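You operate a simulated robot arm through the tools that you are given. There is no shell and no other tool. Be economical: measure what you need, move in short steps, check, and stop when the job is done.

The job below is to be done with a simulated robot arm. You get a single attempt, and the scene is never put back.

TASK
Raise crane 5's boom and cast off the teal ship.
Fine: the red lever works the boom; both of the ship's latches come up; then slide the ship out to the white frame; its containers stay aboard; leave the other controls.

The check looks at the end state, three seconds after you hand in, the way a careful person would. Anything else that was tipped, shoved, dropped, spilled or broken makes it a failure.

THE ROBOT
A 7-joint arm with a two-finger parallel gripper, fixed in place. Base frame: the origin is at the foot of the arm, x ahead of it, y to its left, z up; the work surface is at about z = 76. Units: cm, degrees, N and s.
With the tool pointing down near the work surface it reaches from about 38 to 80 cm from the base axis. Its first joint turns from -143.0 to 143.0 degrees. Payload 3 kg.
Tool frame: the origin (TCP) lies between the finger pads and is the grasp point; the fingertips stand 3 cm ahead of it; z points along the fingers, y is the line along which they close. The gripper opens to 11 cm. The fingers are 2 cm wide and 1 cm thick; the gripper's body (4.8 by 11.2 cm) begins 5.5 cm behind the TCP.
Orientation is that of the tool frame in the base frame, as a unit quaternion [x, y, z, w]. With the fingers straight down and closing along the base's y, the tool's x points along the base's -x, its y along +y and its z along -z.

THE INTERFACE
- The arm moves only by the tool send_rows. Its argument "commands" is text: rows parted by semicolons, each of 6 numbers parted by spaces: the shift along the tool's x, y, z in cm, then the turn, a rotation vector about the tool's x, y, z in rad. In form: dx dy dz rx ry rz; .... A call has 1 to 8 rows; each row shifts and turns the commanded pose from where the row before left it, along the tool's axes as they then stand. "gripper" is the opening, from 0 (shut) to 1 (fully open), set as the call begins (left out, the last holds). Rows are played at 5 a second. More than 5 cm and 8.6 degrees between two rows, or a gripper value outside its range, and nothing of the call is played. Where a pose cannot be reached the arm comes as near as it can. A force on the tool above 90 N (or 10 N above the force at the start of the call, whichever is more), or a blocked arm, ends the call early, and 0.2 s more pass. Each finger travels about 15.3 cm/s and halts on what it meets, pressing with about 28 N; the grip force reading is that of the motor and also rises with nothing between the fingers. The clock runs only during rows and for 0.2 s after the last one: add rows that do not move to give the fingers time. It gives the time, the measured TCP pose, the force on the tool (base axes), the opening and the grip force at its end, in the units of the frame above (readings bear some noise), with the torque about the TCP (base axes, N m) and any sound that the robot's microphone picked up, and new pictures: "views" is both (left out), scene, wrist or none.
- Cameras (640 x 400 px; columns grow to the right, rows downward): "scene" is fixed at [21.98, 49.88, 138.39]; the picture's right is [-0.77, -0.63, 0.00], its down [-0.31, 0.38, -0.87] and it looks along [0.55, -0.67, -0.49] (base axes); focal length 352 px, centre (320, 200). "wrist" rides on the gripper at [7.2, 1.7, -10.3] in the tool frame; the picture's right is [-0.23, 0.97, 0.00], its down [-0.76, -0.18, -0.62] and it looks along [-0.61, -0.14, 0.78] (tool axes); focal length 222 px, centre (320, 200). There is no depth. A picture from a camera that has moved, and an enlarged one, comes with that camera's place and axes in the base frame and with its lens.
- raise_lower(by): slides the trunk up (or, below 0, down) by that many cm; the arm rides with it, the base frame stays. It gives what a move gives, with no picture.
- inspect(camera, box): a new picture of the part [left, top, right, bottom] of that camera's present view, enlarged. The clock stands still meanwhile.
- close_job(): hands the job in; it is judged then, once.

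Work in short steps. Places have to be worked out from the pictures, the camera data and where the tool is seen: move nearer, look again, correct. Check each grasp and each placing, and mend what went wrong. You have 120 turns and 200 pictures in all, those below and enlarged ones among them. Open the gripper and draw the arm clear of the work before you hand the job in, unless the task says otherwise; then end with one line.

The tools are called after "Call:" by a JSON object that holds its "fn" and its "kwargs". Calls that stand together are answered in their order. send_rows: Moves the arm, as the interface text tells. Its arguments: {"type":"object","properties":{"commands":{"type":"string"},"gripper":{"type":"number"},"views":{"type":"string","enum":["both","scene","wrist","none"]}},"required":["commands"]} The other tools are called the same way: raise_lower (by) slides the trunk up or down; inspect (camera, box) takes an enlarged picture of a part of a camera's view; close_job () hands the job in.

At the start:

```text
time: 0.0
ee_pos: [67.18, -1.58, 115.28]
ee_rot: [0.0, 1.0, 0.0, 0.0]
wrist_force: [-0.3, -0.4, -0.3]
ft_torque: [0.0, 0.02, 0.01]
width: 10.99
grasp_force: 0.0
trunk travel left (down, up): [-37.5, 11.5]
```

scene: 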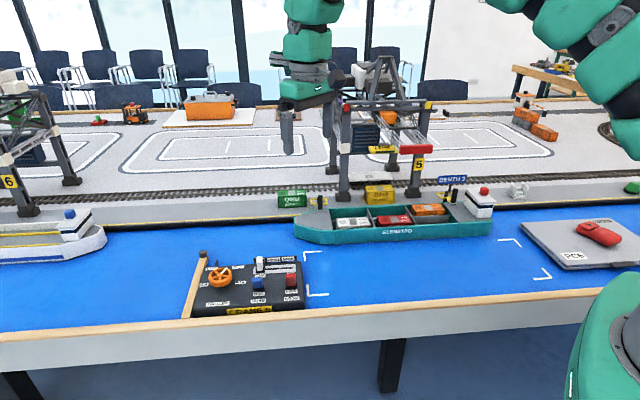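
wrist: 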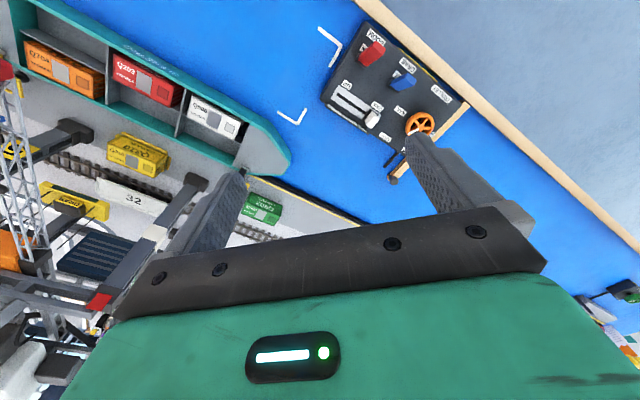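

The panel with the levers is at the near edge, and the teal ship is moored at the quay. I'll enlarge both areas first.

Call:
{"fn": "inspect", "kwargs": {"camera": "scene", "box": [180, 230, 340, 330]}}

Call:
{"fn": "inspect", "kwargs": {"camera": "scene", "box": [280, 150, 560, 300]}}

Call:
{"fn": "inspect", "kwargs": {"camera": "scene", "box": [320, 40, 460, 210]}}

Call:
{"fn": "inspect", "kwargs": {"camera": "wrist", "box": [310, 0, 480, 190]}}

```text
4.00 times, centred on (260, 280) of scene
camera zoom: at [21.98, 49.88, 138.39], right [-0.77, -0.63, 0.0], down [-0.31, 0.38, -0.87], along [0.55, -0.67, -0.49], focal length 1408 px, centre (560, -120)
```

zoom: 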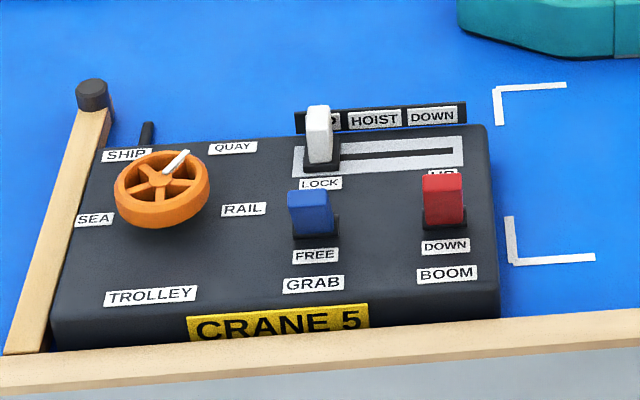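

```text
2.29 times, centred on (420, 225) of scene
camera zoom: at [21.98, 49.88, 138.39], right [-0.77, -0.63, 0.0], down [-0.31, 0.38, -0.87], along [0.55, -0.67, -0.49], focal length 804 px, centre (91, 143)
```

zoom: 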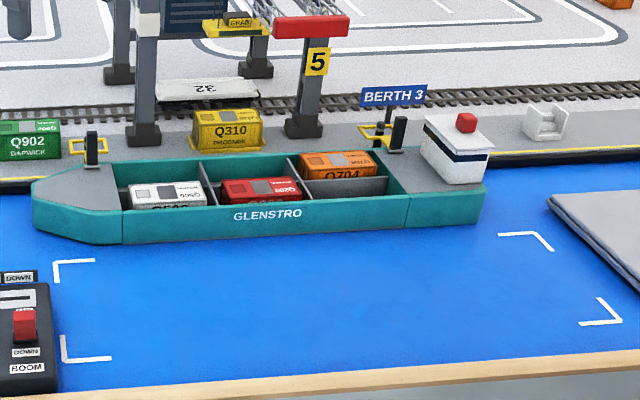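

```text
2.35 times, centred on (390, 125) of scene
camera zoom: at [21.98, 49.88, 138.39], right [-0.77, -0.63, 0.0], down [-0.31, 0.38, -0.87], along [0.55, -0.67, -0.49], focal length 828 px, centre (155, 376)
```

zoom: 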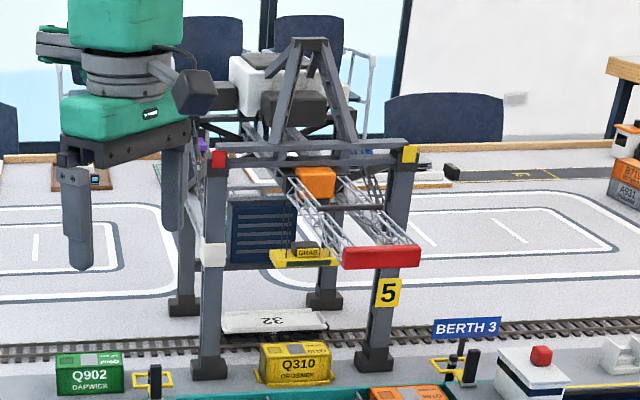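

```text
2.11 times, centred on (395, 95) of wrist
camera zoom: at [59.9, 0.06, 125.7], right [0.23, 0.97, 0.0], down [0.76, -0.18, 0.62], along [0.61, -0.14, -0.78], focal length 468 px, centre (162, 421)
```

zoom: 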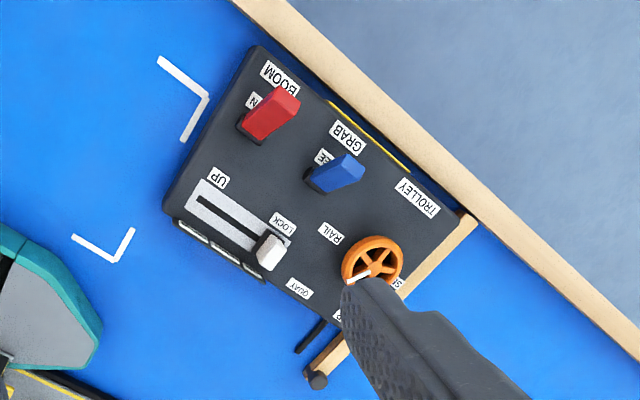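

Red lever tip is about (65, 8, 84), leaning to DOWN. The ship lies along a 45° line; the latches should be the black posts by the yellow brackets, so I'll enlarge those.

Call:
{"fn": "inspect", "kwargs": {"camera": "scene", "box": [295, 185, 345, 220]}}

Call:
{"fn": "inspect", "kwargs": {"camera": "scene", "box": [425, 175, 505, 225]}}

Call:
{"fn": "inspect", "kwargs": {"camera": "wrist", "box": [0, 60, 300, 250]}}

```text
11.43 times, centred on (320, 202) of scene
camera zoom: at [21.98, 49.88, 138.39], right [-0.77, -0.63, 0.0], down [-0.31, 0.38, -0.87], along [0.55, -0.67, -0.49], focal length 4022 px, centre (320, 171)
```

zoom: 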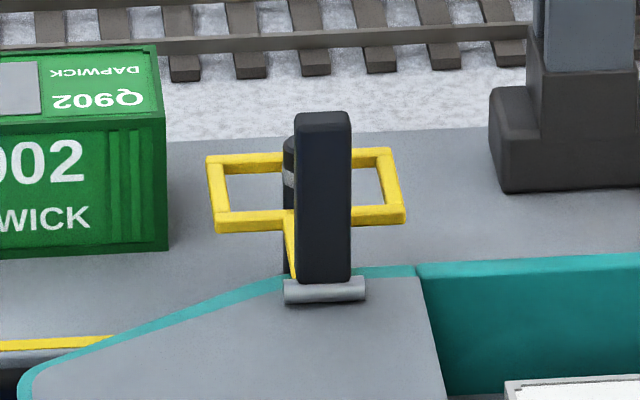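

```text
8.00 times, centred on (465, 200) of scene
camera zoom: at [21.98, 49.88, 138.39], right [-0.77, -0.63, 0.0], down [-0.31, 0.38, -0.87], along [0.55, -0.67, -0.49], focal length 2815 px, centre (-840, 200)
```

zoom: 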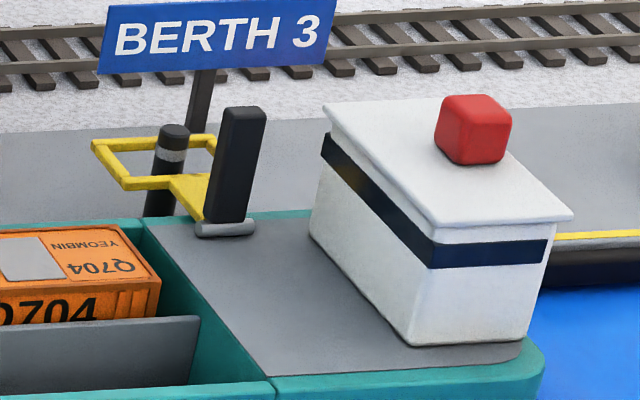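

```text
2.11 times, centred on (150, 155) of wrist
camera zoom: at [59.9, 0.06, 125.7], right [0.23, 0.97, 0.0], down [0.76, -0.18, 0.62], along [0.61, -0.14, -0.78], focal length 468 px, centre (678, 295)
```

zoom: 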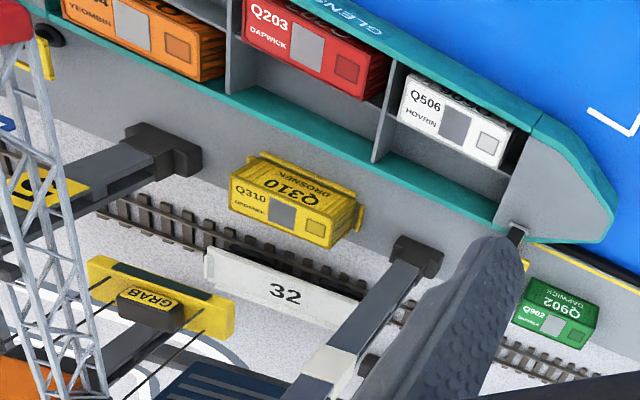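

Each latch is a black handle on the ship's rail carrying a yellow loop over a quay bollard. Turning the handle seaward lifts the loop. First the boom: I shut the gripper, yaw 45° so tool x points seaward, and move beside the red lever for a look.

Call:
{"fn": "send_rows", "kwargs": {"commands": "0 0 0 0 0 0.131; 0 0 0 0 0 0.131; 0 0 0 0 0 0.131; 0 0 0 0 0 0.131; 0 0 0 0 0 0.131; 0 0 0 0 0 0.1304; 4 2 2 0 0 0; 4 2 2 0 0 0", "gripper": 0, "views": "none"}}

Call:
{"fn": "send_rows", "kwargs": {"commands": "4 1 3 0 0 0; 0 0 4 0 0 0; 0 0 4 0 0 0; 0 0 4 0 0 0; 0 0 0 0 0 0", "views": "both"}}

```text
time: 1.8
ee_pos: [64.22, 6.87, 111.57]
ee_rot: [0.383, 0.924, 0.001, 0.0]
wrist_force: [-0.9, -1.6, -0.6]
ft_torque: [0.09, 0.0, -0.04]
width: 0.0
grasp_force: 28.0
trunk travel left (down, up): [-37.5, 11.5]
```

```text
refused: row 1 steps farther than a row can; nothing moved
```

The yaw is right. One row was slightly too long, so I resend it split up.

Call:
{"fn": "send_rows", "kwargs": {"commands": "4 1 2 0 0 0; 0 0 4 0 0 0; 0 0 4 0 0 0; 0 0 4 0 0 0; 0 0 2 0 0 0; 0 0 0 0 0 0", "views": "both"}}

```text
time: 3.2
ee_pos: [62.13, 10.56, 95.4]
ee_rot: [0.383, 0.924, 0.0, 0.0]
wrist_force: [0.7, 0.1, -0.2]
ft_torque: [0.01, 0.01, 0.03]
width: 0.0
grasp_force: 28.2
trunk travel left (down, up): [-37.5, 11.5]
camera wrist: at [58.3, 16.73, 105.75], right [0.85, 0.53, 0.0], down [0.41, -0.66, 0.62], along [0.33, -0.53, -0.78], focal length 222 px, centre (320, 200)
```

scene: 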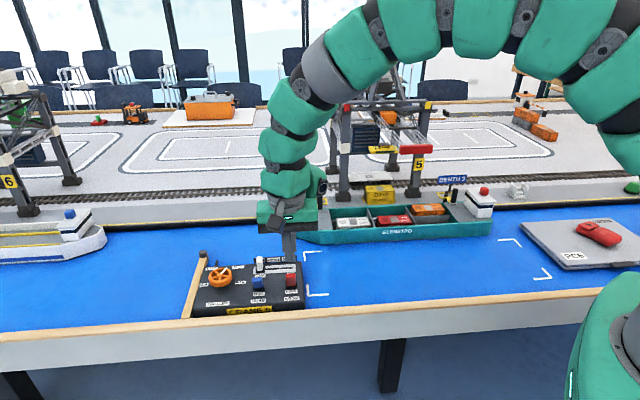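
wrist: 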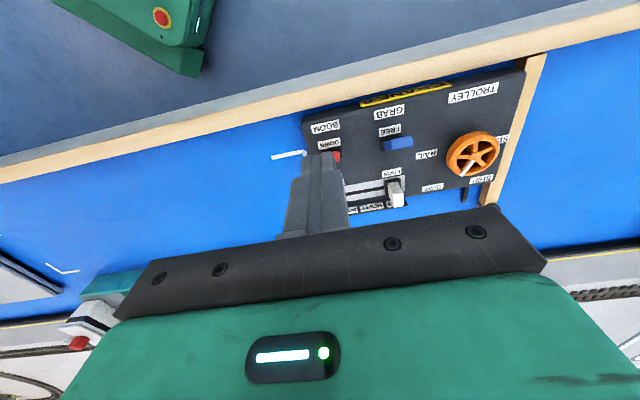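

The lever lies about 4 cm quay-ward of the fingers, at s ≈ -51.7. I lower until the tips are about 1.7 cm above the panel, seaward of the lever.

Call:
{"fn": "send_rows", "kwargs": {"commands": "0 0.3 4 0 0 0; 0 0 4 0 0 0; 0 0 2.5 0 0 0; 0 0 0 0 0 0", "views": "both"}}

Call:
{"fn": "inspect", "kwargs": {"camera": "scene", "box": [240, 220, 340, 320]}}

```text
time: 4.2
ee_pos: [62.47, 10.7, 84.8]
ee_rot: [0.382, 0.924, -0.001, -0.001]
wrist_force: [-0.3, 0.9, 0.5]
ft_torque: [-0.04, 0.01, 0.0]
width: 0.0
grasp_force: 28.0
trunk travel left (down, up): [-37.5, 11.5]
camera wrist: at [58.5, 16.94, 95.18], right [0.85, 0.53, 0.0], down [0.41, -0.66, 0.62], along [0.33, -0.53, -0.78], focal length 222 px, centre (320, 200)
```

scene: 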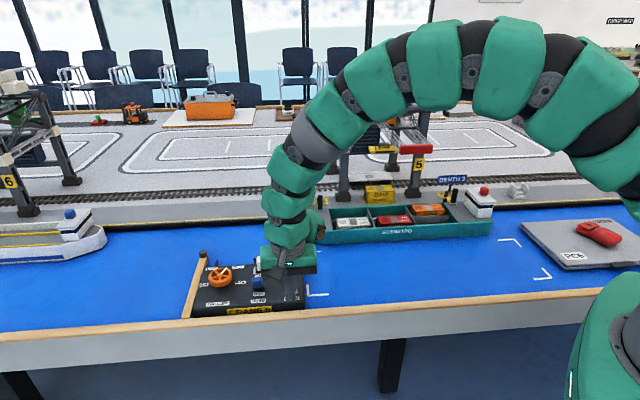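
wrist: 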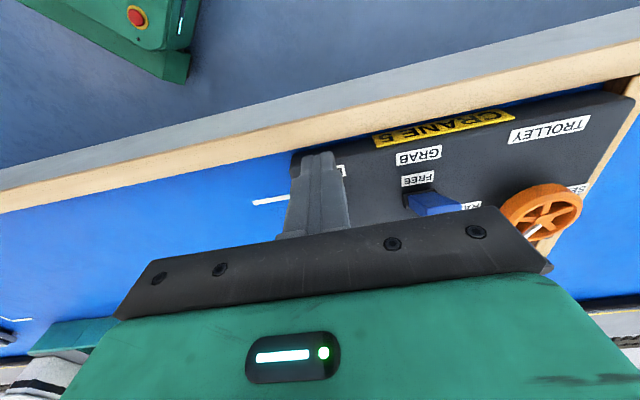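

```text
4.00 times, centred on (290, 270) of scene
camera zoom: at [21.98, 49.88, 138.39], right [-0.77, -0.63, 0.0], down [-0.31, 0.38, -0.87], along [0.55, -0.67, -0.49], focal length 1408 px, centre (440, -80)
```

zoom: 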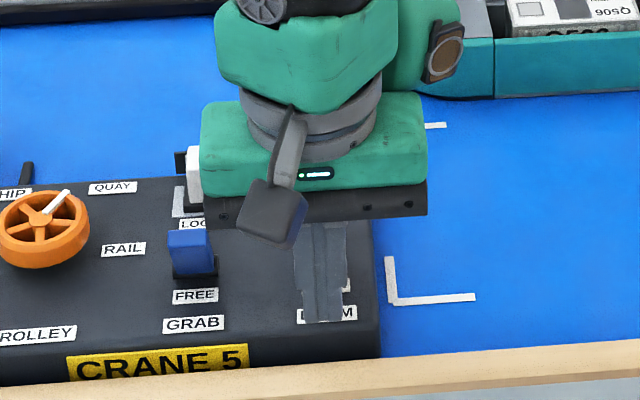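

The fingers sit seaward of the lever over the BOOM label. I push quay-ward 6.4 cm in small steps.

Call:
{"fn": "send_rows", "kwargs": {"commands": "-1 0 0 0 0 0; -1 0 0 0 0 0; -1 0 0 0 0 0; -0.8 0 0 0 0 0; -0.8 0 0 0 0 0; -0.8 0 0 0 0 0; -1 0 0 0 0 0; 0 0 0 0 0 0", "views": "scene"}}

Call:
{"fn": "inspect", "kwargs": {"camera": "scene", "box": [240, 220, 340, 320]}}

```text
time: 6.0
ee_pos: [66.31, 6.79, 84.92]
ee_rot: [0.381, 0.925, -0.001, -0.003]
wrist_force: [-48.1, 57.5, 4.7]
ft_torque: [1.64, 1.47, 0.16]
width: 0.0
grasp_force: 27.8
trunk travel left (down, up): [-37.5, 11.5]
```

scene: 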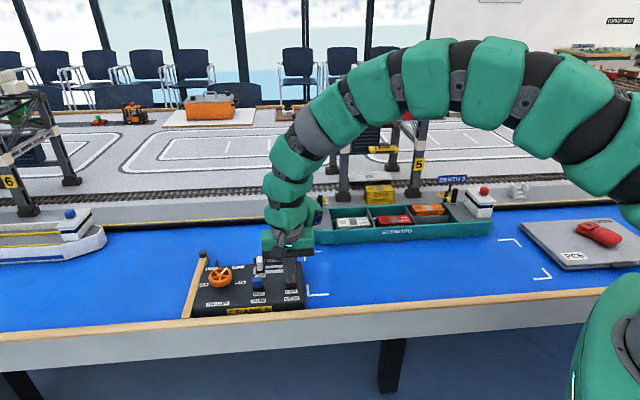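

```text
4.00 times, centred on (290, 270) of scene
camera zoom: at [21.98, 49.88, 138.39], right [-0.77, -0.63, 0.0], down [-0.31, 0.38, -0.87], along [0.55, -0.67, -0.49], focal length 1408 px, centre (440, -80)
```

zoom: 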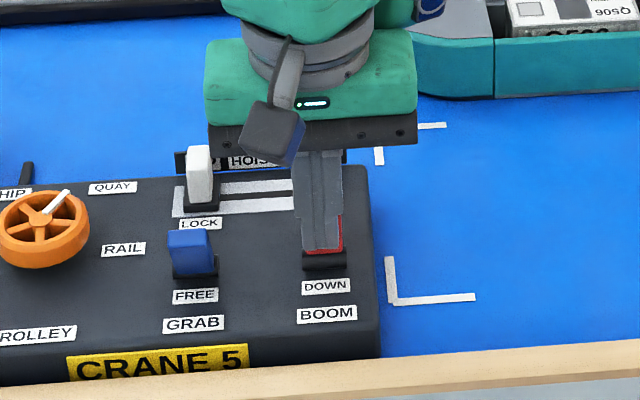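

Force rose to 75 N, so the lever is at its stop, and the boom tip has left its old place. I back off, rise and look.

Call:
{"fn": "send_rows", "kwargs": {"commands": "1 0 0 0 0 0; 3 0 0 0 0 0; 0 0 -4 0 0 0; 0 0 -5 0 0 0; 0 0 -5 0 0 0; 0 0 -5 0 0 0; 0 0 -5 0 0 0; 0 0 0 0 0 0", "views": "scene"}}

Call:
{"fn": "inspect", "kwargs": {"camera": "scene", "box": [240, 220, 340, 320]}}

```text
time: 7.8
ee_pos: [63.99, 8.87, 109.05]
ee_rot: [0.383, 0.924, 0.0, 0.0]
wrist_force: [0.6, -0.3, -0.5]
ft_torque: [0.0, 0.02, -0.01]
width: 0.01
grasp_force: 28.2
trunk travel left (down, up): [-37.5, 11.5]
```

scene: 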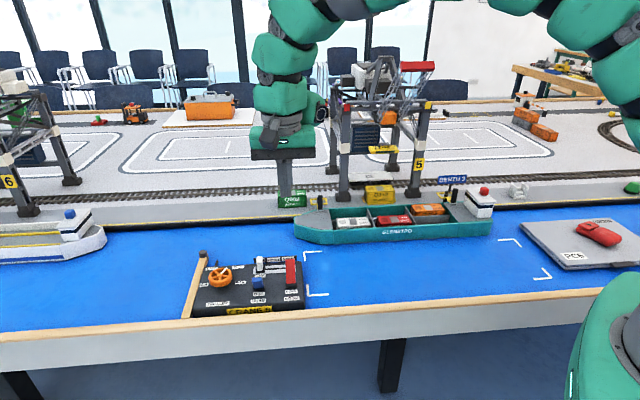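

```text
4.00 times, centred on (290, 270) of scene
camera zoom: at [21.98, 49.88, 138.39], right [-0.77, -0.63, 0.0], down [-0.31, 0.38, -0.87], along [0.55, -0.67, -0.49], focal length 1408 px, centre (440, -80)
```

zoom: 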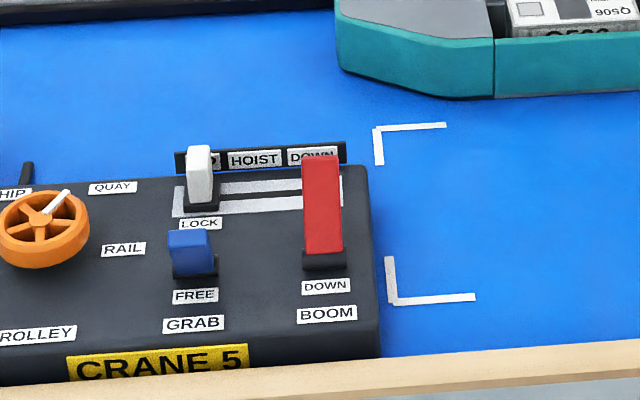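

The boom is up, lever on UP, and the other controls look untouched. Next the bow latch at about (82, -23.5). I yaw -90° so tool y points seaward and the camera sees the latch from the side, then move toward it at a safe height.

Call:
{"fn": "send_rows", "kwargs": {"commands": "0 0 0 0 0 -0.1428; 0 0 0 0 0 -0.1428; 0 0 0 0 0 -0.1428; 0 0 0 0 0 -0.1428; 0 0 0 0 0 -0.1428; 0 0 0 0 0 -0.1428; 0 0 0 0 0 -0.1428; 0 0 0 0 0 -0.1428", "views": "none"}}

Call:
{"fn": "send_rows", "kwargs": {"commands": "0 0 0 0 0 -0.1428; 0 0 0 0 0 -0.1428; 0 0 0 0 0 -0.1428; 0 -5 0 0 0 0; 0 -5 0 0 0 0; 0 -5 0 0 0 0; 2 -4 0 0 0 0; 2 -4 0 0 0 0", "views": "both", "gripper": 0.45}}

```text
time: 9.6
ee_pos: [64.09, 9.06, 108.88]
ee_rot: [-0.179, 0.984, 0.0, 0.0]
wrist_force: [0.5, 0.6, 0.1]
ft_torque: [-0.03, -0.06, 0.02]
width: 0.0
grasp_force: 28.0
trunk travel left (down, up): [-37.5, 11.5]
```

```text
time: 11.4
ee_pos: [76.81, -8.92, 108.77]
ee_rot: [-0.384, 0.924, 0.0, 0.001]
wrist_force: [-0.8, 0.2, 0.3]
ft_torque: [-0.06, -0.06, 0.03]
width: 4.95
grasp_force: 0.1
out of reach, approached as far as the arm can: row 8
trunk travel left (down, up): [-37.5, 11.5]
camera wrist: at [70.46, -12.97, 119.14], right [-0.53, 0.85, 0.0], down [0.66, 0.41, 0.62], along [0.53, 0.33, -0.78], focal length 222 px, centre (320, 200)
```

scene: 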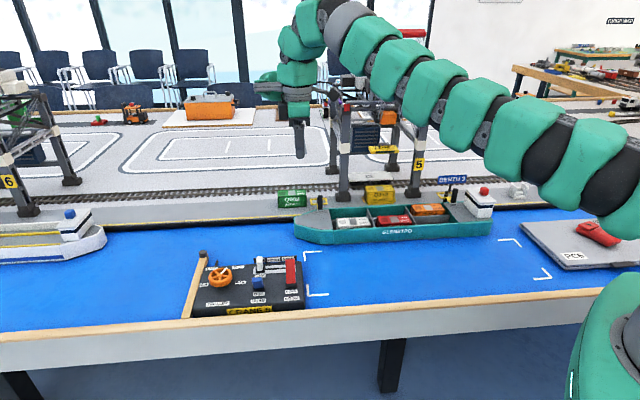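
wrist: 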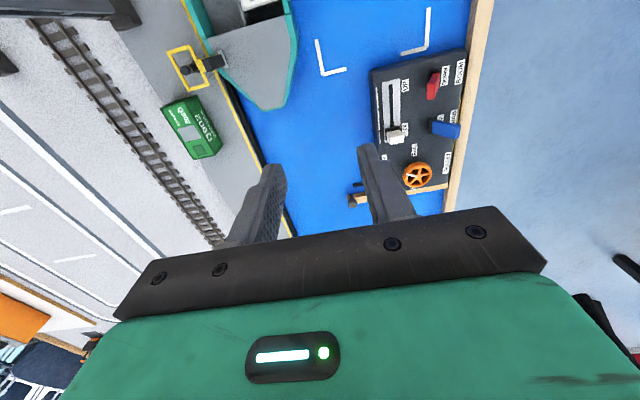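

The arm is nearly straight at this height. I enlarge the latch in this view for its geometry.

Call:
{"fn": "inspect", "kwargs": {"camera": "wrist", "box": [140, 20, 300, 130]}}

Call:
{"fn": "send_rows", "kwargs": {"commands": "0 0 5 0 0 0; 0 0 5 0 0 0; 2 -3 0 0 0 0; 2 -3 0 0 0 0; 0 0 0 0 0 0", "views": "wrist"}}

```text
3.64 times, centred on (220, 75) of wrist
camera zoom: at [70.46, -12.97, 119.14], right [-0.53, 0.85, 0.0], down [0.66, 0.41, 0.62], along [0.53, 0.33, -0.78], focal length 808 px, centre (684, 654)
```

zoom: 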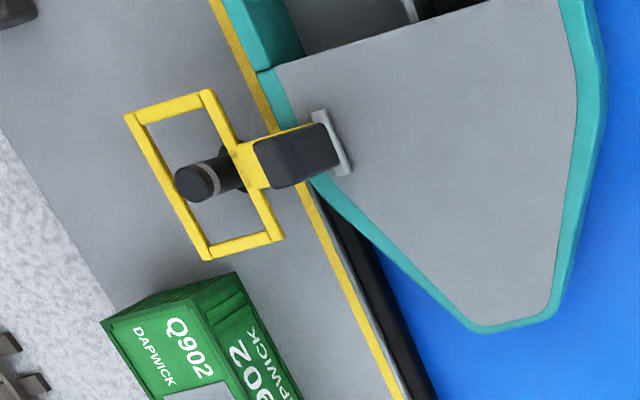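

```text
time: 12.6
ee_pos: [77.99, -15.87, 98.65]
ee_rot: [-0.383, 0.924, 0.0, -0.001]
wrist_force: [-0.2, -0.1, 0.1]
ft_torque: [0.03, 0.0, 0.01]
width: 4.95
grasp_force: 0.0
out of reach, approached as far as the arm can: row 4
trunk travel left (down, up): [-37.5, 11.5]
camera wrist: at [71.67, -19.9, 108.96], right [-0.53, 0.85, 0.0], down [0.66, 0.41, 0.62], along [0.53, 0.33, -0.78], focal length 222 px, centre (320, 200)
```

wrist: 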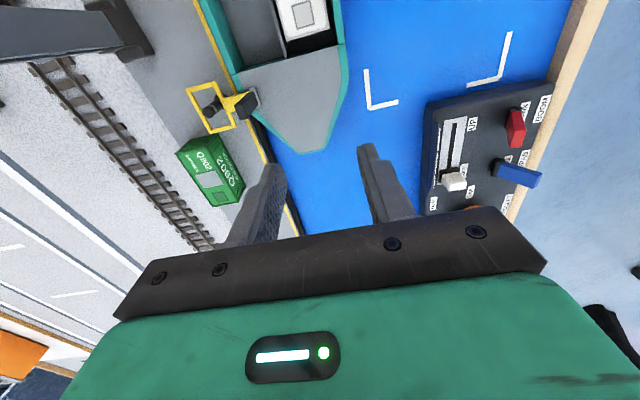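

The handle stands vertical: hinge about (81.7, -22.7, 81), top z≈87, and the bollard lies 4.5 cm behind it. A vertical tool won't reach, so I shut the fingers and tilt them about 25° toward the quay.

Call:
{"fn": "send_rows", "kwargs": {"commands": "0 0 0 0.145 0 0; 0 0 0 0.145 0 0; 0 0 0 0.145 0 0; 0 0 0 0 0 0; 0 0 0 0 0 0", "gripper": 0, "views": "none"}}

```text
time: 13.8
ee_pos: [77.9, -15.88, 98.62]
ee_rot: [-0.374, 0.902, -0.199, 0.083]
wrist_force: [0.0, -0.5, -0.2]
ft_torque: [-0.01, 0.01, -0.04]
width: 0.0
grasp_force: 28.2
trunk travel left (down, up): [-37.5, 11.5]
```

The tilt was held and the commanded pose matches the measured one. I move over the latch, staying about 7 cm above.

Call:
{"fn": "send_rows", "kwargs": {"commands": "0.71 -2.26 2.52 0 0 0; 0.71 -2.26 2.52 0 0 0; 0.7 -2.26 2.52 0 0 0; 0 0 0 0 0 0", "views": "both"}}

Call:
{"fn": "inspect", "kwargs": {"camera": "scene", "box": [275, 130, 375, 230]}}

```text
time: 14.8
ee_pos: [83.07, -24.03, 94.58]
ee_rot: [-0.374, 0.902, -0.199, 0.081]
wrist_force: [-0.5, 0.5, -1.0]
ft_torque: [-0.01, 0.01, 0.0]
width: 0.0
grasp_force: 28.2
trunk travel left (down, up): [-37.5, 11.5]
camera wrist: at [73.78, -25.04, 103.28], right [-0.46, 0.79, -0.41], down [0.47, 0.61, 0.64], along [0.75, 0.11, -0.65], focal length 222 px, centre (320, 200)
```

scene: 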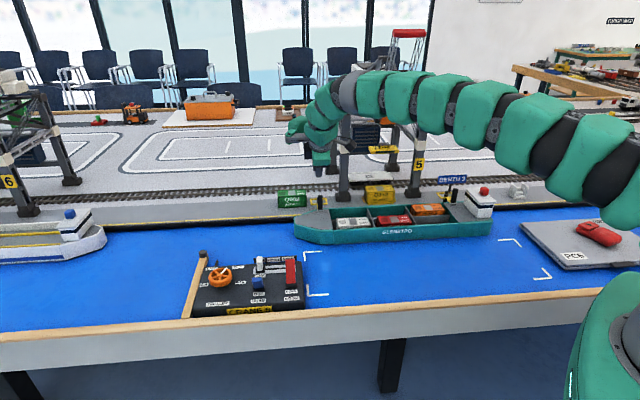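
wrist: 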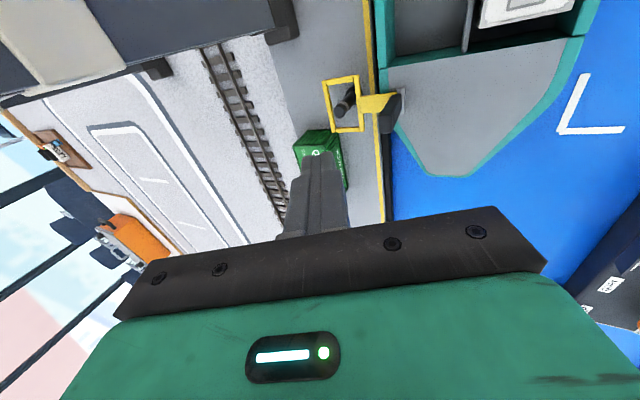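

```text
4.00 times, centred on (325, 180) of scene
camera zoom: at [21.98, 49.88, 138.39], right [-0.77, -0.63, 0.0], down [-0.31, 0.38, -0.87], along [0.55, -0.67, -0.49], focal length 1408 px, centre (300, 280)
```

zoom: 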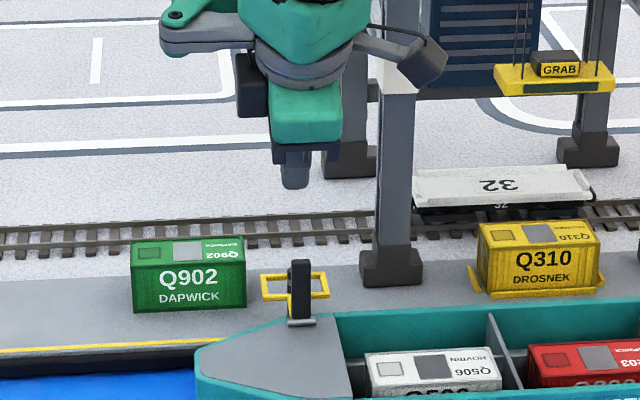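

Reach is fine, and the finger projects where expected. I enlarge the wrist view to confirm the handle's place relative to the finger.

Call:
{"fn": "inspect", "kwargs": {"camera": "wrist", "box": [280, 50, 440, 200]}}

```text
2.67 times, centred on (360, 125) of wrist
camera zoom: at [73.78, -25.04, 103.28], right [-0.46, 0.79, -0.41], down [0.47, 0.61, 0.64], along [0.75, 0.11, -0.65], focal length 592 px, centre (213, 400)
```

zoom: 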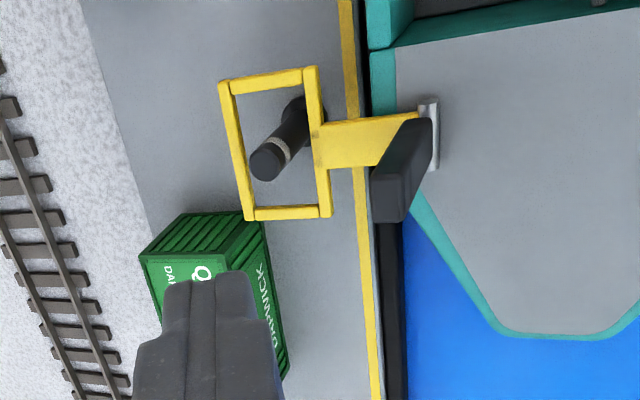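

The handle top is at (81.4, -22.6) and the bollard top at z≈84. I descend vertically 6.9 cm into the gap behind the handle.

Call:
{"fn": "send_rows", "kwargs": {"commands": "0.1 1 2.1 0 0 0; 0 1 2.1 0 0 0; 0 0.9 2.06 0 0 0; 0 0 0 0 0 0", "views": "wrist"}}

Call:
{"fn": "inspect", "kwargs": {"camera": "scene", "box": [285, 150, 365, 220]}}

```text
time: 15.8
ee_pos: [82.98, -24.12, 87.74]
ee_rot: [-0.374, 0.902, -0.199, 0.082]
wrist_force: [0.6, 0.5, -0.4]
ft_torque: [-0.02, -0.02, 0.01]
width: 0.01
grasp_force: 28.2
trunk travel left (down, up): [-37.5, 11.5]
camera wrist: at [73.7, -25.17, 96.38], right [-0.46, 0.79, -0.41], down [0.47, 0.61, 0.64], along [0.75, 0.11, -0.65], focal length 222 px, centre (320, 200)
```

wrist: 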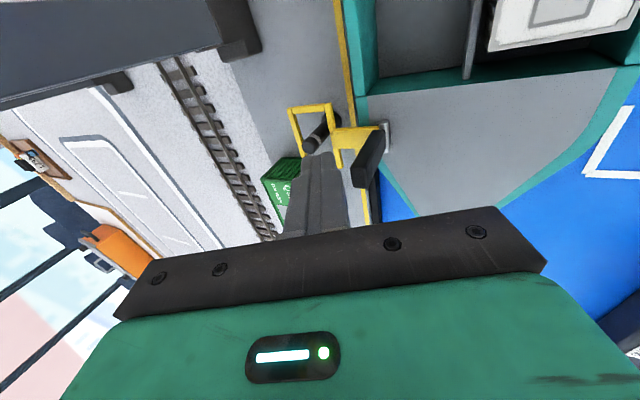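

```text
5.71 times, centred on (325, 185) of scene
camera zoom: at [21.98, 49.88, 138.39], right [-0.77, -0.63, 0.0], down [-0.31, 0.38, -0.87], along [0.55, -0.67, -0.49], focal length 2011 px, centre (291, 286)
```

zoom: 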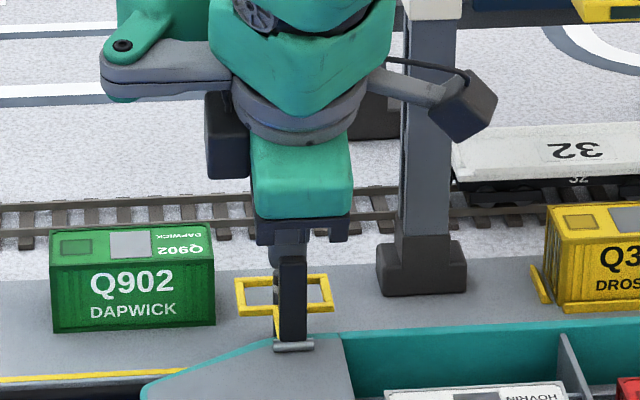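

The finger is directly behind the handle. I pull seaward 5 cm horizontally in 1 cm steps.

Call:
{"fn": "send_rows", "kwargs": {"commands": "0 0.907 -0.421 0 0 0; 0 0.907 -0.421 0 0 0; 0 0.907 -0.421 0 0 0; 0 0.907 -0.421 0 0 0; 0 0.907 -0.421 0 0 0; 0 0 0 0 0 0", "views": "wrist"}}

Call:
{"fn": "inspect", "kwargs": {"camera": "scene", "box": [285, 150, 365, 220]}}

```text
time: 17.2
ee_pos: [79.5, -20.57, 87.73]
ee_rot: [-0.374, 0.902, -0.199, 0.082]
wrist_force: [-0.2, -0.1, -0.1]
ft_torque: [0.03, 0.0, -0.04]
width: 0.0
grasp_force: 27.5
trunk travel left (down, up): [-37.5, 11.5]
camera wrist: at [70.14, -21.61, 96.4], right [-0.46, 0.78, -0.41], down [0.47, 0.61, 0.64], along [0.75, 0.11, -0.65], focal length 222 px, centre (320, 200)
```

wrist: 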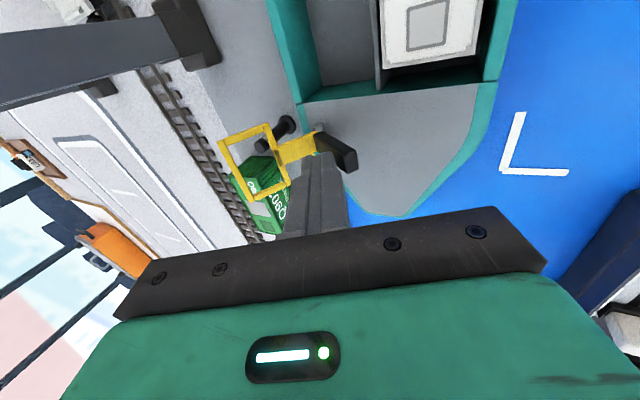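

```text
5.71 times, centred on (325, 185) of scene
camera zoom: at [21.98, 49.88, 138.39], right [-0.77, -0.63, 0.0], down [-0.31, 0.38, -0.87], along [0.55, -0.67, -0.49], focal length 2011 px, centre (291, 286)
```

zoom: 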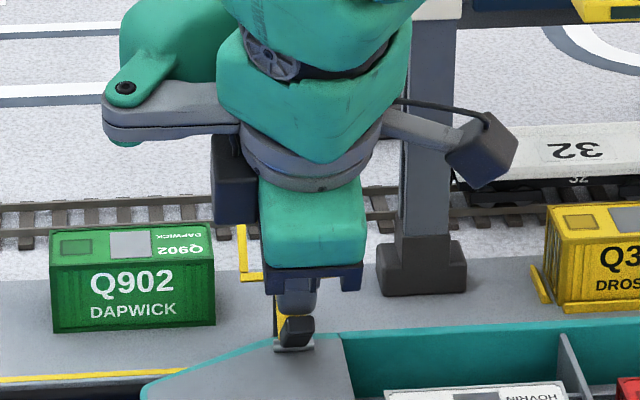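

The loop has lifted off and the handle is about halfway over. I go on, lowering as the handle falls.

Call:
{"fn": "send_rows", "kwargs": {"commands": "0 1.328 0.486 0 0 0; 0 1.328 0.486 0 0 0; 0 1.118 0.033 0 0 0; 0 0.99 -0.24 0 0 0; 0 0.907 -0.421 0 0 0; 0 0 0 0 0 0", "views": "wrist"}}

Call:
{"fn": "inspect", "kwargs": {"camera": "scene", "box": [285, 150, 365, 220]}}

```text
time: 18.6
ee_pos: [76.01, -17.16, 85.05]
ee_rot: [-0.374, 0.902, -0.199, 0.082]
wrist_force: [-0.8, -0.1, -0.4]
ft_torque: [-0.02, -0.01, 0.02]
width: 0.02
grasp_force: 28.1
trunk travel left (down, up): [-37.5, 11.5]
camera wrist: at [66.61, -18.13, 93.72], right [-0.46, 0.79, -0.41], down [0.47, 0.61, 0.64], along [0.75, 0.11, -0.65], focal length 222 px, centre (320, 200)
```

wrist: 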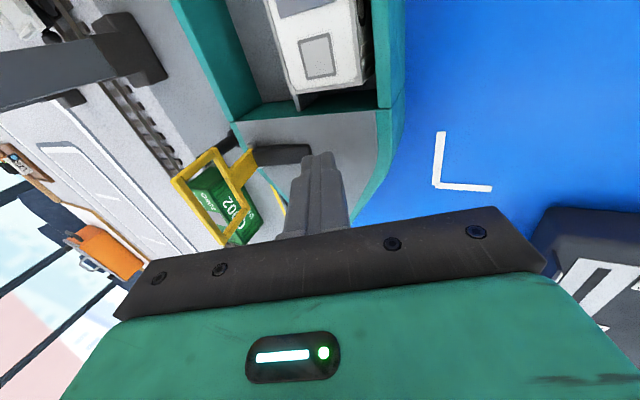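

```text
5.71 times, centred on (325, 185) of scene
camera zoom: at [21.98, 49.88, 138.39], right [-0.77, -0.63, 0.0], down [-0.31, 0.38, -0.87], along [0.55, -0.67, -0.49], focal length 2011 px, centre (291, 286)
```

zoom: 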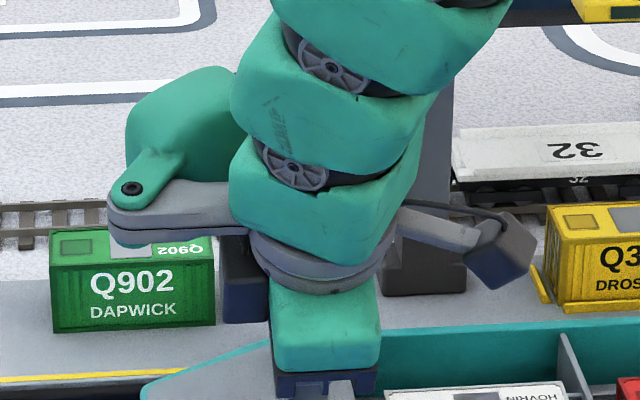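

The handle looks nearly flat on the deck. I withdraw up and look.

Call:
{"fn": "send_rows", "kwargs": {"commands": "0 -1.26 -2.72 0 0 0; 0 -2.1 -4.53 0 0 0; 0 -2.1 -4.53 0 0 0; 0 0 0 0 0 0", "views": "wrist"}}

Call:
{"fn": "inspect", "kwargs": {"camera": "scene", "box": [285, 150, 365, 220]}}

Call:
{"fn": "inspect", "kwargs": {"camera": "wrist", "box": [180, 50, 420, 230]}}

```text
time: 19.6
ee_pos: [75.64, -17.12, 97.98]
ee_rot: [-0.374, 0.902, -0.199, 0.081]
wrist_force: [-0.2, -0.1, 0.0]
ft_torque: [0.0, -0.01, 0.03]
width: 0.01
grasp_force: 27.8
trunk travel left (down, up): [-37.5, 11.5]
camera wrist: at [66.53, -18.12, 106.63], right [-0.46, 0.79, -0.41], down [0.47, 0.61, 0.64], along [0.75, 0.11, -0.65], focal length 222 px, centre (320, 200)
```

wrist: 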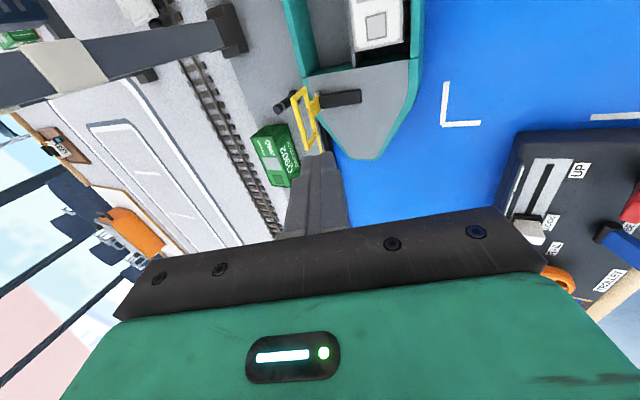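

```text
5.71 times, centred on (325, 185) of scene
camera zoom: at [21.98, 49.88, 138.39], right [-0.77, -0.63, 0.0], down [-0.31, 0.38, -0.87], along [0.55, -0.67, -0.49], focal length 2011 px, centre (291, 286)
```

zoom: 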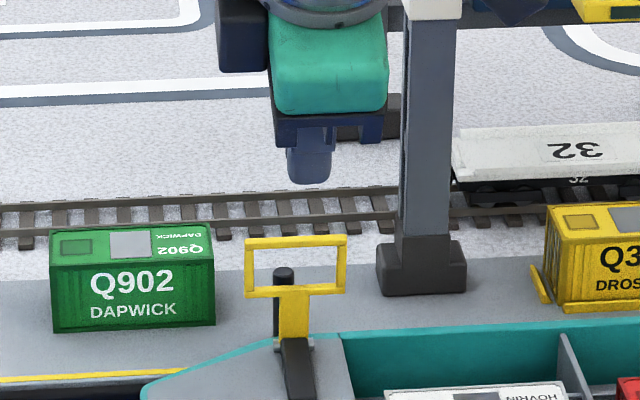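

```text
2.22 times, centred on (300, 140) of wrist
camera zoom: at [66.53, -18.12, 106.63], right [-0.46, 0.79, -0.41], down [0.47, 0.61, 0.64], along [0.75, 0.11, -0.65], focal length 494 px, centre (364, 333)
```

zoom: 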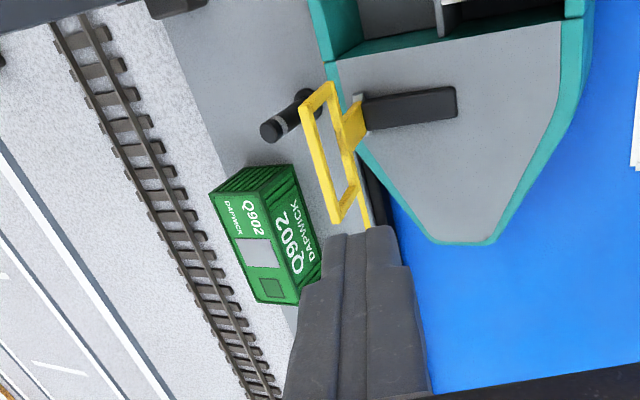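

Bow latch is up and stays. Next the stern latch, hinge s≈1.3. A vertical tool reaches there (r≈76) and keeps the camera above the cabin. I untilt, back seaward, and travel along the ship.

Call:
{"fn": "send_rows", "kwargs": {"commands": "0 0 0 -0.145 0 0; 0 0 0 -0.145 0 0; 0 0 0 -0.145 0 0; 0 4 -2 0 0 0; 0 4 -2 0 0 0; 4.9 0 0 0 0 0; 4.9 0 0 0 0 0; 4.9 0 0 0 0 0", "views": "none"}}

Call:
{"fn": "send_rows", "kwargs": {"commands": "4.9 0 0 0 0 0; 4.9 0 0 0 0 0; 4.9 0 0 0 0 0; 4.9 0 0 0 0 0; 4.9 0 0 0 0 0; 3 0 0 0 0 0; 0 -4 0 0 0 0; 0 0 0 0 0 0", "views": "both"}}

```text
time: 21.4
ee_pos: [59.8, -21.72, 101.98]
ee_rot: [-0.383, 0.924, -0.001, 0.001]
wrist_force: [0.4, 0.4, 0.1]
ft_torque: [-0.08, -0.01, 0.0]
width: 0.02
grasp_force: 27.5
trunk travel left (down, up): [-37.5, 11.5]
```

```text
time: 23.2
ee_pos: [43.2, -44.02, 102.06]
ee_rot: [-0.383, 0.924, 0.001, 0.0]
wrist_force: [0.2, -0.4, -0.3]
ft_torque: [0.01, -0.01, 0.01]
width: 0.0
grasp_force: 27.8
trunk travel left (down, up): [-37.5, 11.5]
camera wrist: at [36.92, -48.04, 112.41], right [-0.53, 0.85, 0.0], down [0.66, 0.41, 0.62], along [0.53, 0.33, -0.78], focal length 222 px, centre (320, 200)
```

scene: 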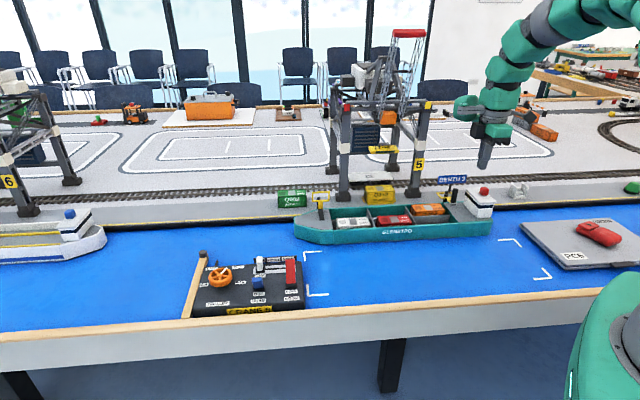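
wrist: 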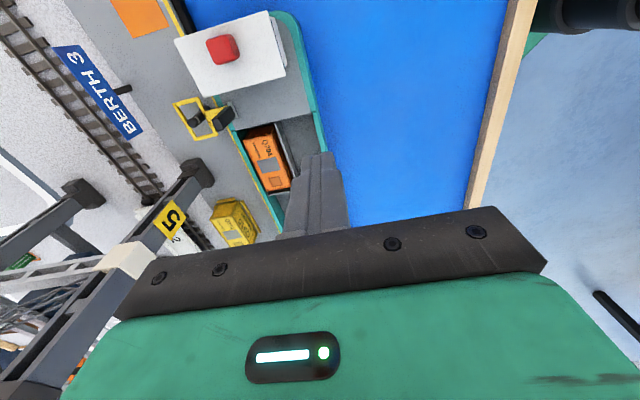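

I enlarge the stern latch for an accurate fix.

Call:
{"fn": "inspect", "kwargs": {"camera": "wrist", "box": [140, 60, 300, 160]}}

```text
4.00 times, centred on (220, 110) of wrist
camera zoom: at [36.92, -48.04, 112.41], right [-0.53, 0.85, 0.0], down [0.66, 0.41, 0.62], along [0.53, 0.33, -0.78], focal length 888 px, centre (720, 560)
```

zoom: 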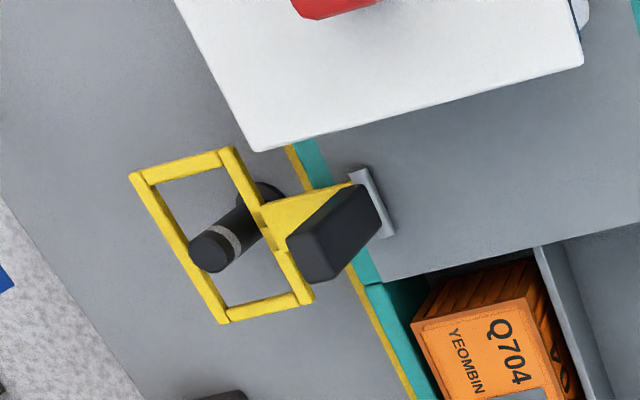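

Handle top is at s=1.5, m=-73.5 (x 50.9, y -53.1) and the bollard at m=-78. I move behind the handle and down, with the tips about 84.7 high.

Call:
{"fn": "send_rows", "kwargs": {"commands": "0.5 -4.8 0 0 0 0; 0.4 -4.8 0 0 0 0; 0 -4.75 0 0 0 0; 0 0 4 0 0 0; 0 0 4 0 0 0; 0 0 0 0 0 0", "views": "wrist"}}

Call:
{"fn": "inspect", "kwargs": {"camera": "scene", "box": [415, 140, 515, 220]}}

```text
time: 24.6
ee_pos: [52.73, -54.7, 94.16]
ee_rot: [-0.383, 0.924, 0.0, 0.0]
wrist_force: [-0.4, 0.1, 0.1]
ft_torque: [0.0, -0.01, 0.0]
width: 0.0
grasp_force: 27.7
trunk travel left (down, up): [-37.5, 11.5]
camera wrist: at [46.45, -58.79, 104.45], right [-0.53, 0.85, 0.0], down [0.66, 0.41, 0.62], along [0.53, 0.33, -0.78], focal length 222 px, centre (320, 200)
```

wrist: 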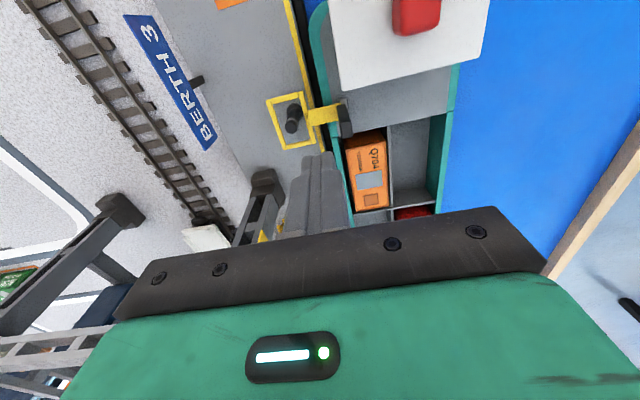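

```text
5.00 times, centred on (465, 180) of scene
camera zoom: at [21.98, 49.88, 138.39], right [-0.77, -0.63, 0.0], down [-0.31, 0.38, -0.87], along [0.55, -0.67, -0.49], focal length 1759 px, centre (-405, 300)
```

zoom: 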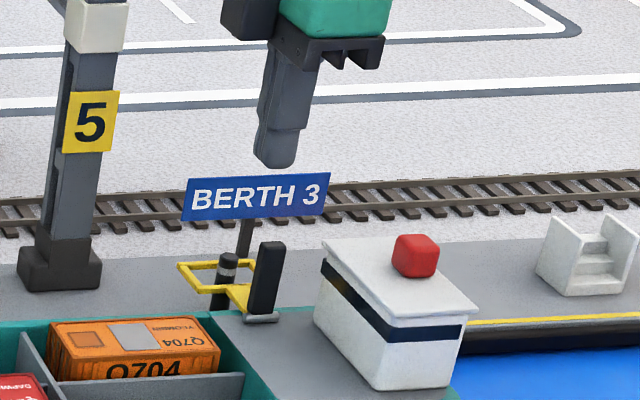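

Alignment looks right. I descend 6.4 cm.

Call:
{"fn": "send_rows", "kwargs": {"commands": "0 0 2.2 0 0 0; 0 0 2.2 0 0 0; 0 0 2 0 0 0; 0 0 0 0 0 0", "views": "wrist"}}

Call:
{"fn": "inspect", "kwargs": {"camera": "scene", "box": [415, 140, 515, 220]}}

```text
time: 25.6
ee_pos: [52.74, -54.96, 87.71]
ee_rot: [-0.383, 0.924, 0.0, 0.001]
wrist_force: [0.0, 0.9, 0.3]
ft_torque: [0.04, 0.0, 0.01]
width: 0.01
grasp_force: 27.7
trunk travel left (down, up): [-37.5, 11.5]
camera wrist: at [46.4, -58.85, 97.98], right [-0.53, 0.85, 0.0], down [0.66, 0.41, 0.62], along [0.53, 0.33, -0.78], focal length 222 px, centre (320, 200)
```

wrist: 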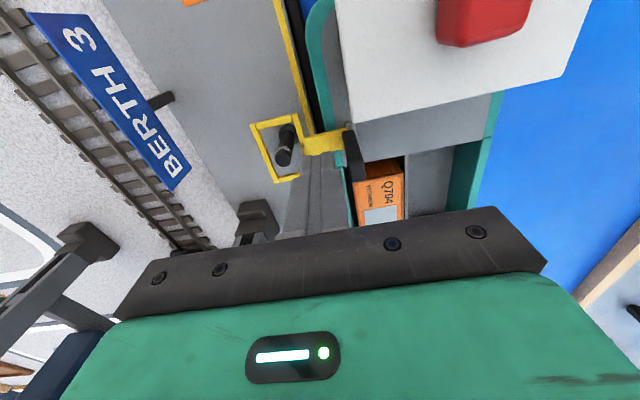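

```text
5.00 times, centred on (465, 180) of scene
camera zoom: at [21.98, 49.88, 138.39], right [-0.77, -0.63, 0.0], down [-0.31, 0.38, -0.87], along [0.55, -0.67, -0.49], focal length 1759 px, centre (-405, 300)
```

zoom: 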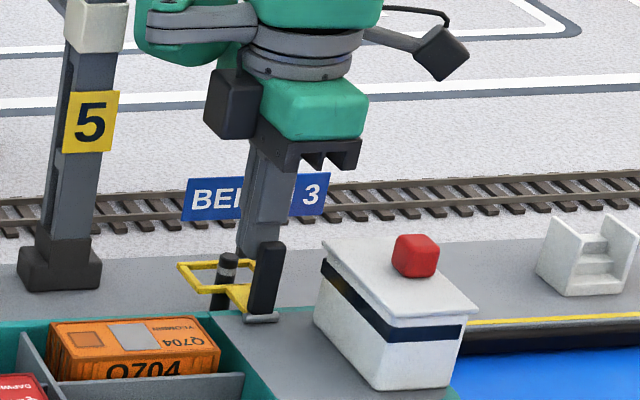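

The finger is behind the handle. I repeat the pull, seaward first, then lowering.

Call:
{"fn": "send_rows", "kwargs": {"commands": "0 1 0 0 0 0; 0 1 0 0 0 0; 0 1 0 0 0 0; 0 1 0 0 0 0; 0 1 0 0 0 0; 0 1 1 0 0 0; 0 1 1 0 0 0; 0 0 0 0 0 0", "views": "none"}}

Call:
{"fn": "send_rows", "kwargs": {"commands": "0 1 0.5 0 0 0; 0 1 0.2 0 0 0; 0 0.5 0 0 0 0; 0 0 0 0 0 0", "views": "wrist"}}

```text
time: 27.4
ee_pos: [47.78, -49.92, 85.75]
ee_rot: [-0.382, 0.924, -0.001, -0.001]
wrist_force: [0.3, -1.1, -0.4]
ft_torque: [-0.01, 0.01, 0.0]
width: 0.01
grasp_force: 27.4
trunk travel left (down, up): [-37.5, 11.5]
```

```text
time: 28.4
ee_pos: [45.88, -48.18, 85.0]
ee_rot: [-0.382, 0.924, 0.001, 0.0]
wrist_force: [0.0, 0.1, 1.0]
ft_torque: [-0.02, 0.01, -0.04]
width: 0.0
grasp_force: 28.2
trunk travel left (down, up): [-37.5, 11.5]
camera wrist: at [39.64, -52.13, 95.28], right [-0.53, 0.85, 0.0], down [0.66, 0.41, 0.62], along [0.53, 0.33, -0.78], focal length 222 px, centre (320, 200)
```

wrist: 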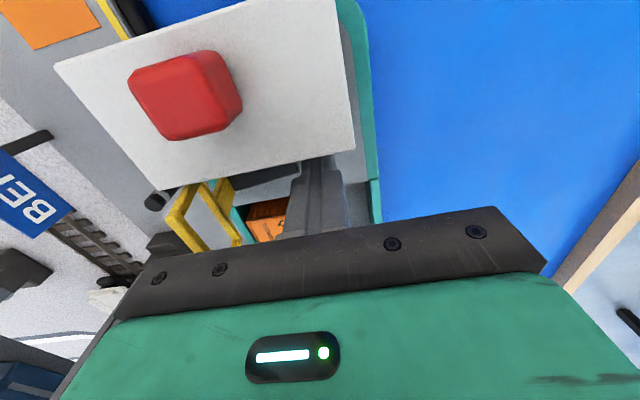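

The handle has folded over. I rise straight up and check both latches.

Call:
{"fn": "send_rows", "kwargs": {"commands": "0 0 -3 0 0 0; 0 0 -5 0 0 0; 0 0 -5 0 0 0; 0 2 -4 0 0 0; 0 3 -3 0 0 0; 0 0 0 0 0 0", "views": "wrist"}}

Call:
{"fn": "inspect", "kwargs": {"camera": "scene", "box": [280, 150, 560, 300]}}

Call:
{"fn": "inspect", "kwargs": {"camera": "scene", "box": [425, 160, 505, 220]}}

```text
time: 29.8
ee_pos: [42.44, -44.59, 105.09]
ee_rot: [-0.382, 0.924, 0.0, 0.0]
wrist_force: [-0.9, 0.5, -0.1]
ft_torque: [-0.02, -0.02, 0.0]
width: 0.01
grasp_force: 28.0
trunk travel left (down, up): [-37.5, 11.5]
camera wrist: at [36.04, -48.58, 115.37], right [-0.53, 0.85, 0.0], down [0.66, 0.41, 0.62], along [0.53, 0.33, -0.78], focal length 222 px, centre (320, 200)
```

wrist: 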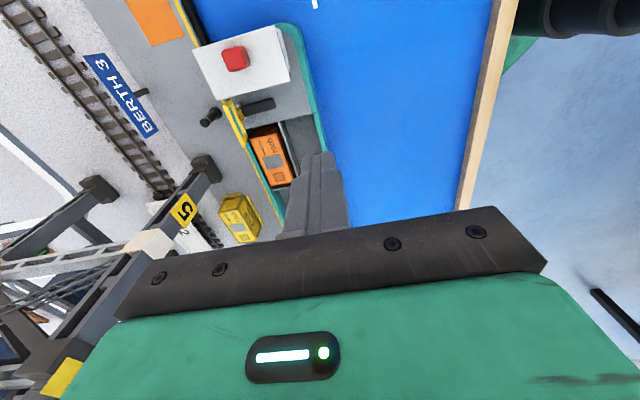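

```text
2.29 times, centred on (420, 225) of scene
camera zoom: at [21.98, 49.88, 138.39], right [-0.77, -0.63, 0.0], down [-0.31, 0.38, -0.87], along [0.55, -0.67, -0.49], focal length 804 px, centre (91, 143)
```

zoom: 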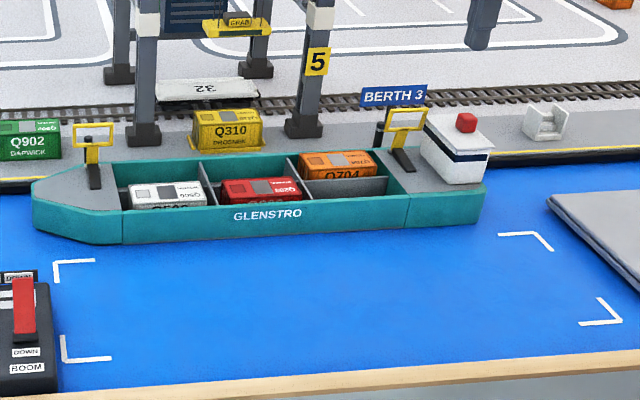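

```text
6.67 times, centred on (465, 190) of scene
camera zoom: at [21.98, 49.88, 138.39], right [-0.77, -0.63, 0.0], down [-0.31, 0.38, -0.87], along [0.55, -0.67, -0.49], focal length 2346 px, centre (-647, 267)
```

zoom: 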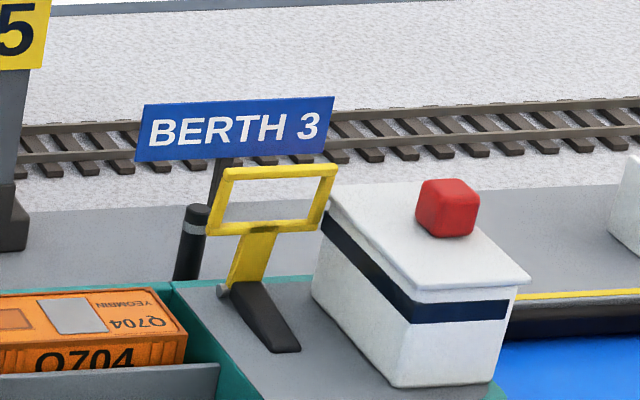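

Both latches are up and off the bollards. The ship must go about 18 cm seaward and about 3.6 cm sternward to fit the frame. I check the hold's near wall as a place to grip, near the third bay.

Call:
{"fn": "inspect", "kwargs": {"camera": "wrist", "box": [220, 90, 380, 220]}}

Call:
{"fn": "inspect", "kwargs": {"camera": "scene", "box": [325, 195, 465, 250]}}

```text
3.08 times, centred on (300, 155) of wrist
camera zoom: at [36.04, -48.58, 115.37], right [-0.53, 0.85, 0.0], down [0.66, 0.41, 0.62], along [0.53, 0.33, -0.78], focal length 684 px, centre (382, 338)
```

zoom: 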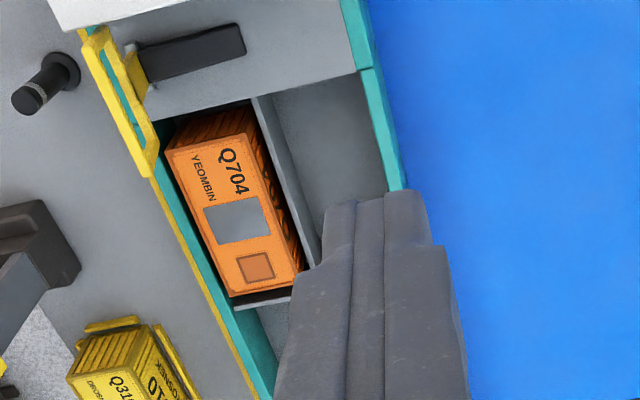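

```text
4.57 times, centred on (395, 222) of scene
camera zoom: at [21.98, 49.88, 138.39], right [-0.77, -0.63, 0.0], down [-0.31, 0.38, -0.87], along [0.55, -0.67, -0.49], focal length 1609 px, centre (-23, 97)
```

zoom: 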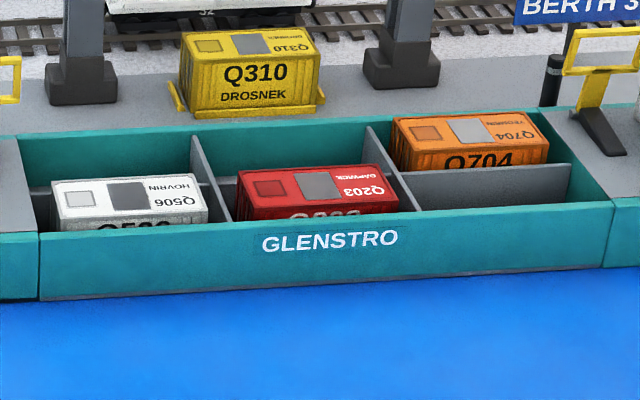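

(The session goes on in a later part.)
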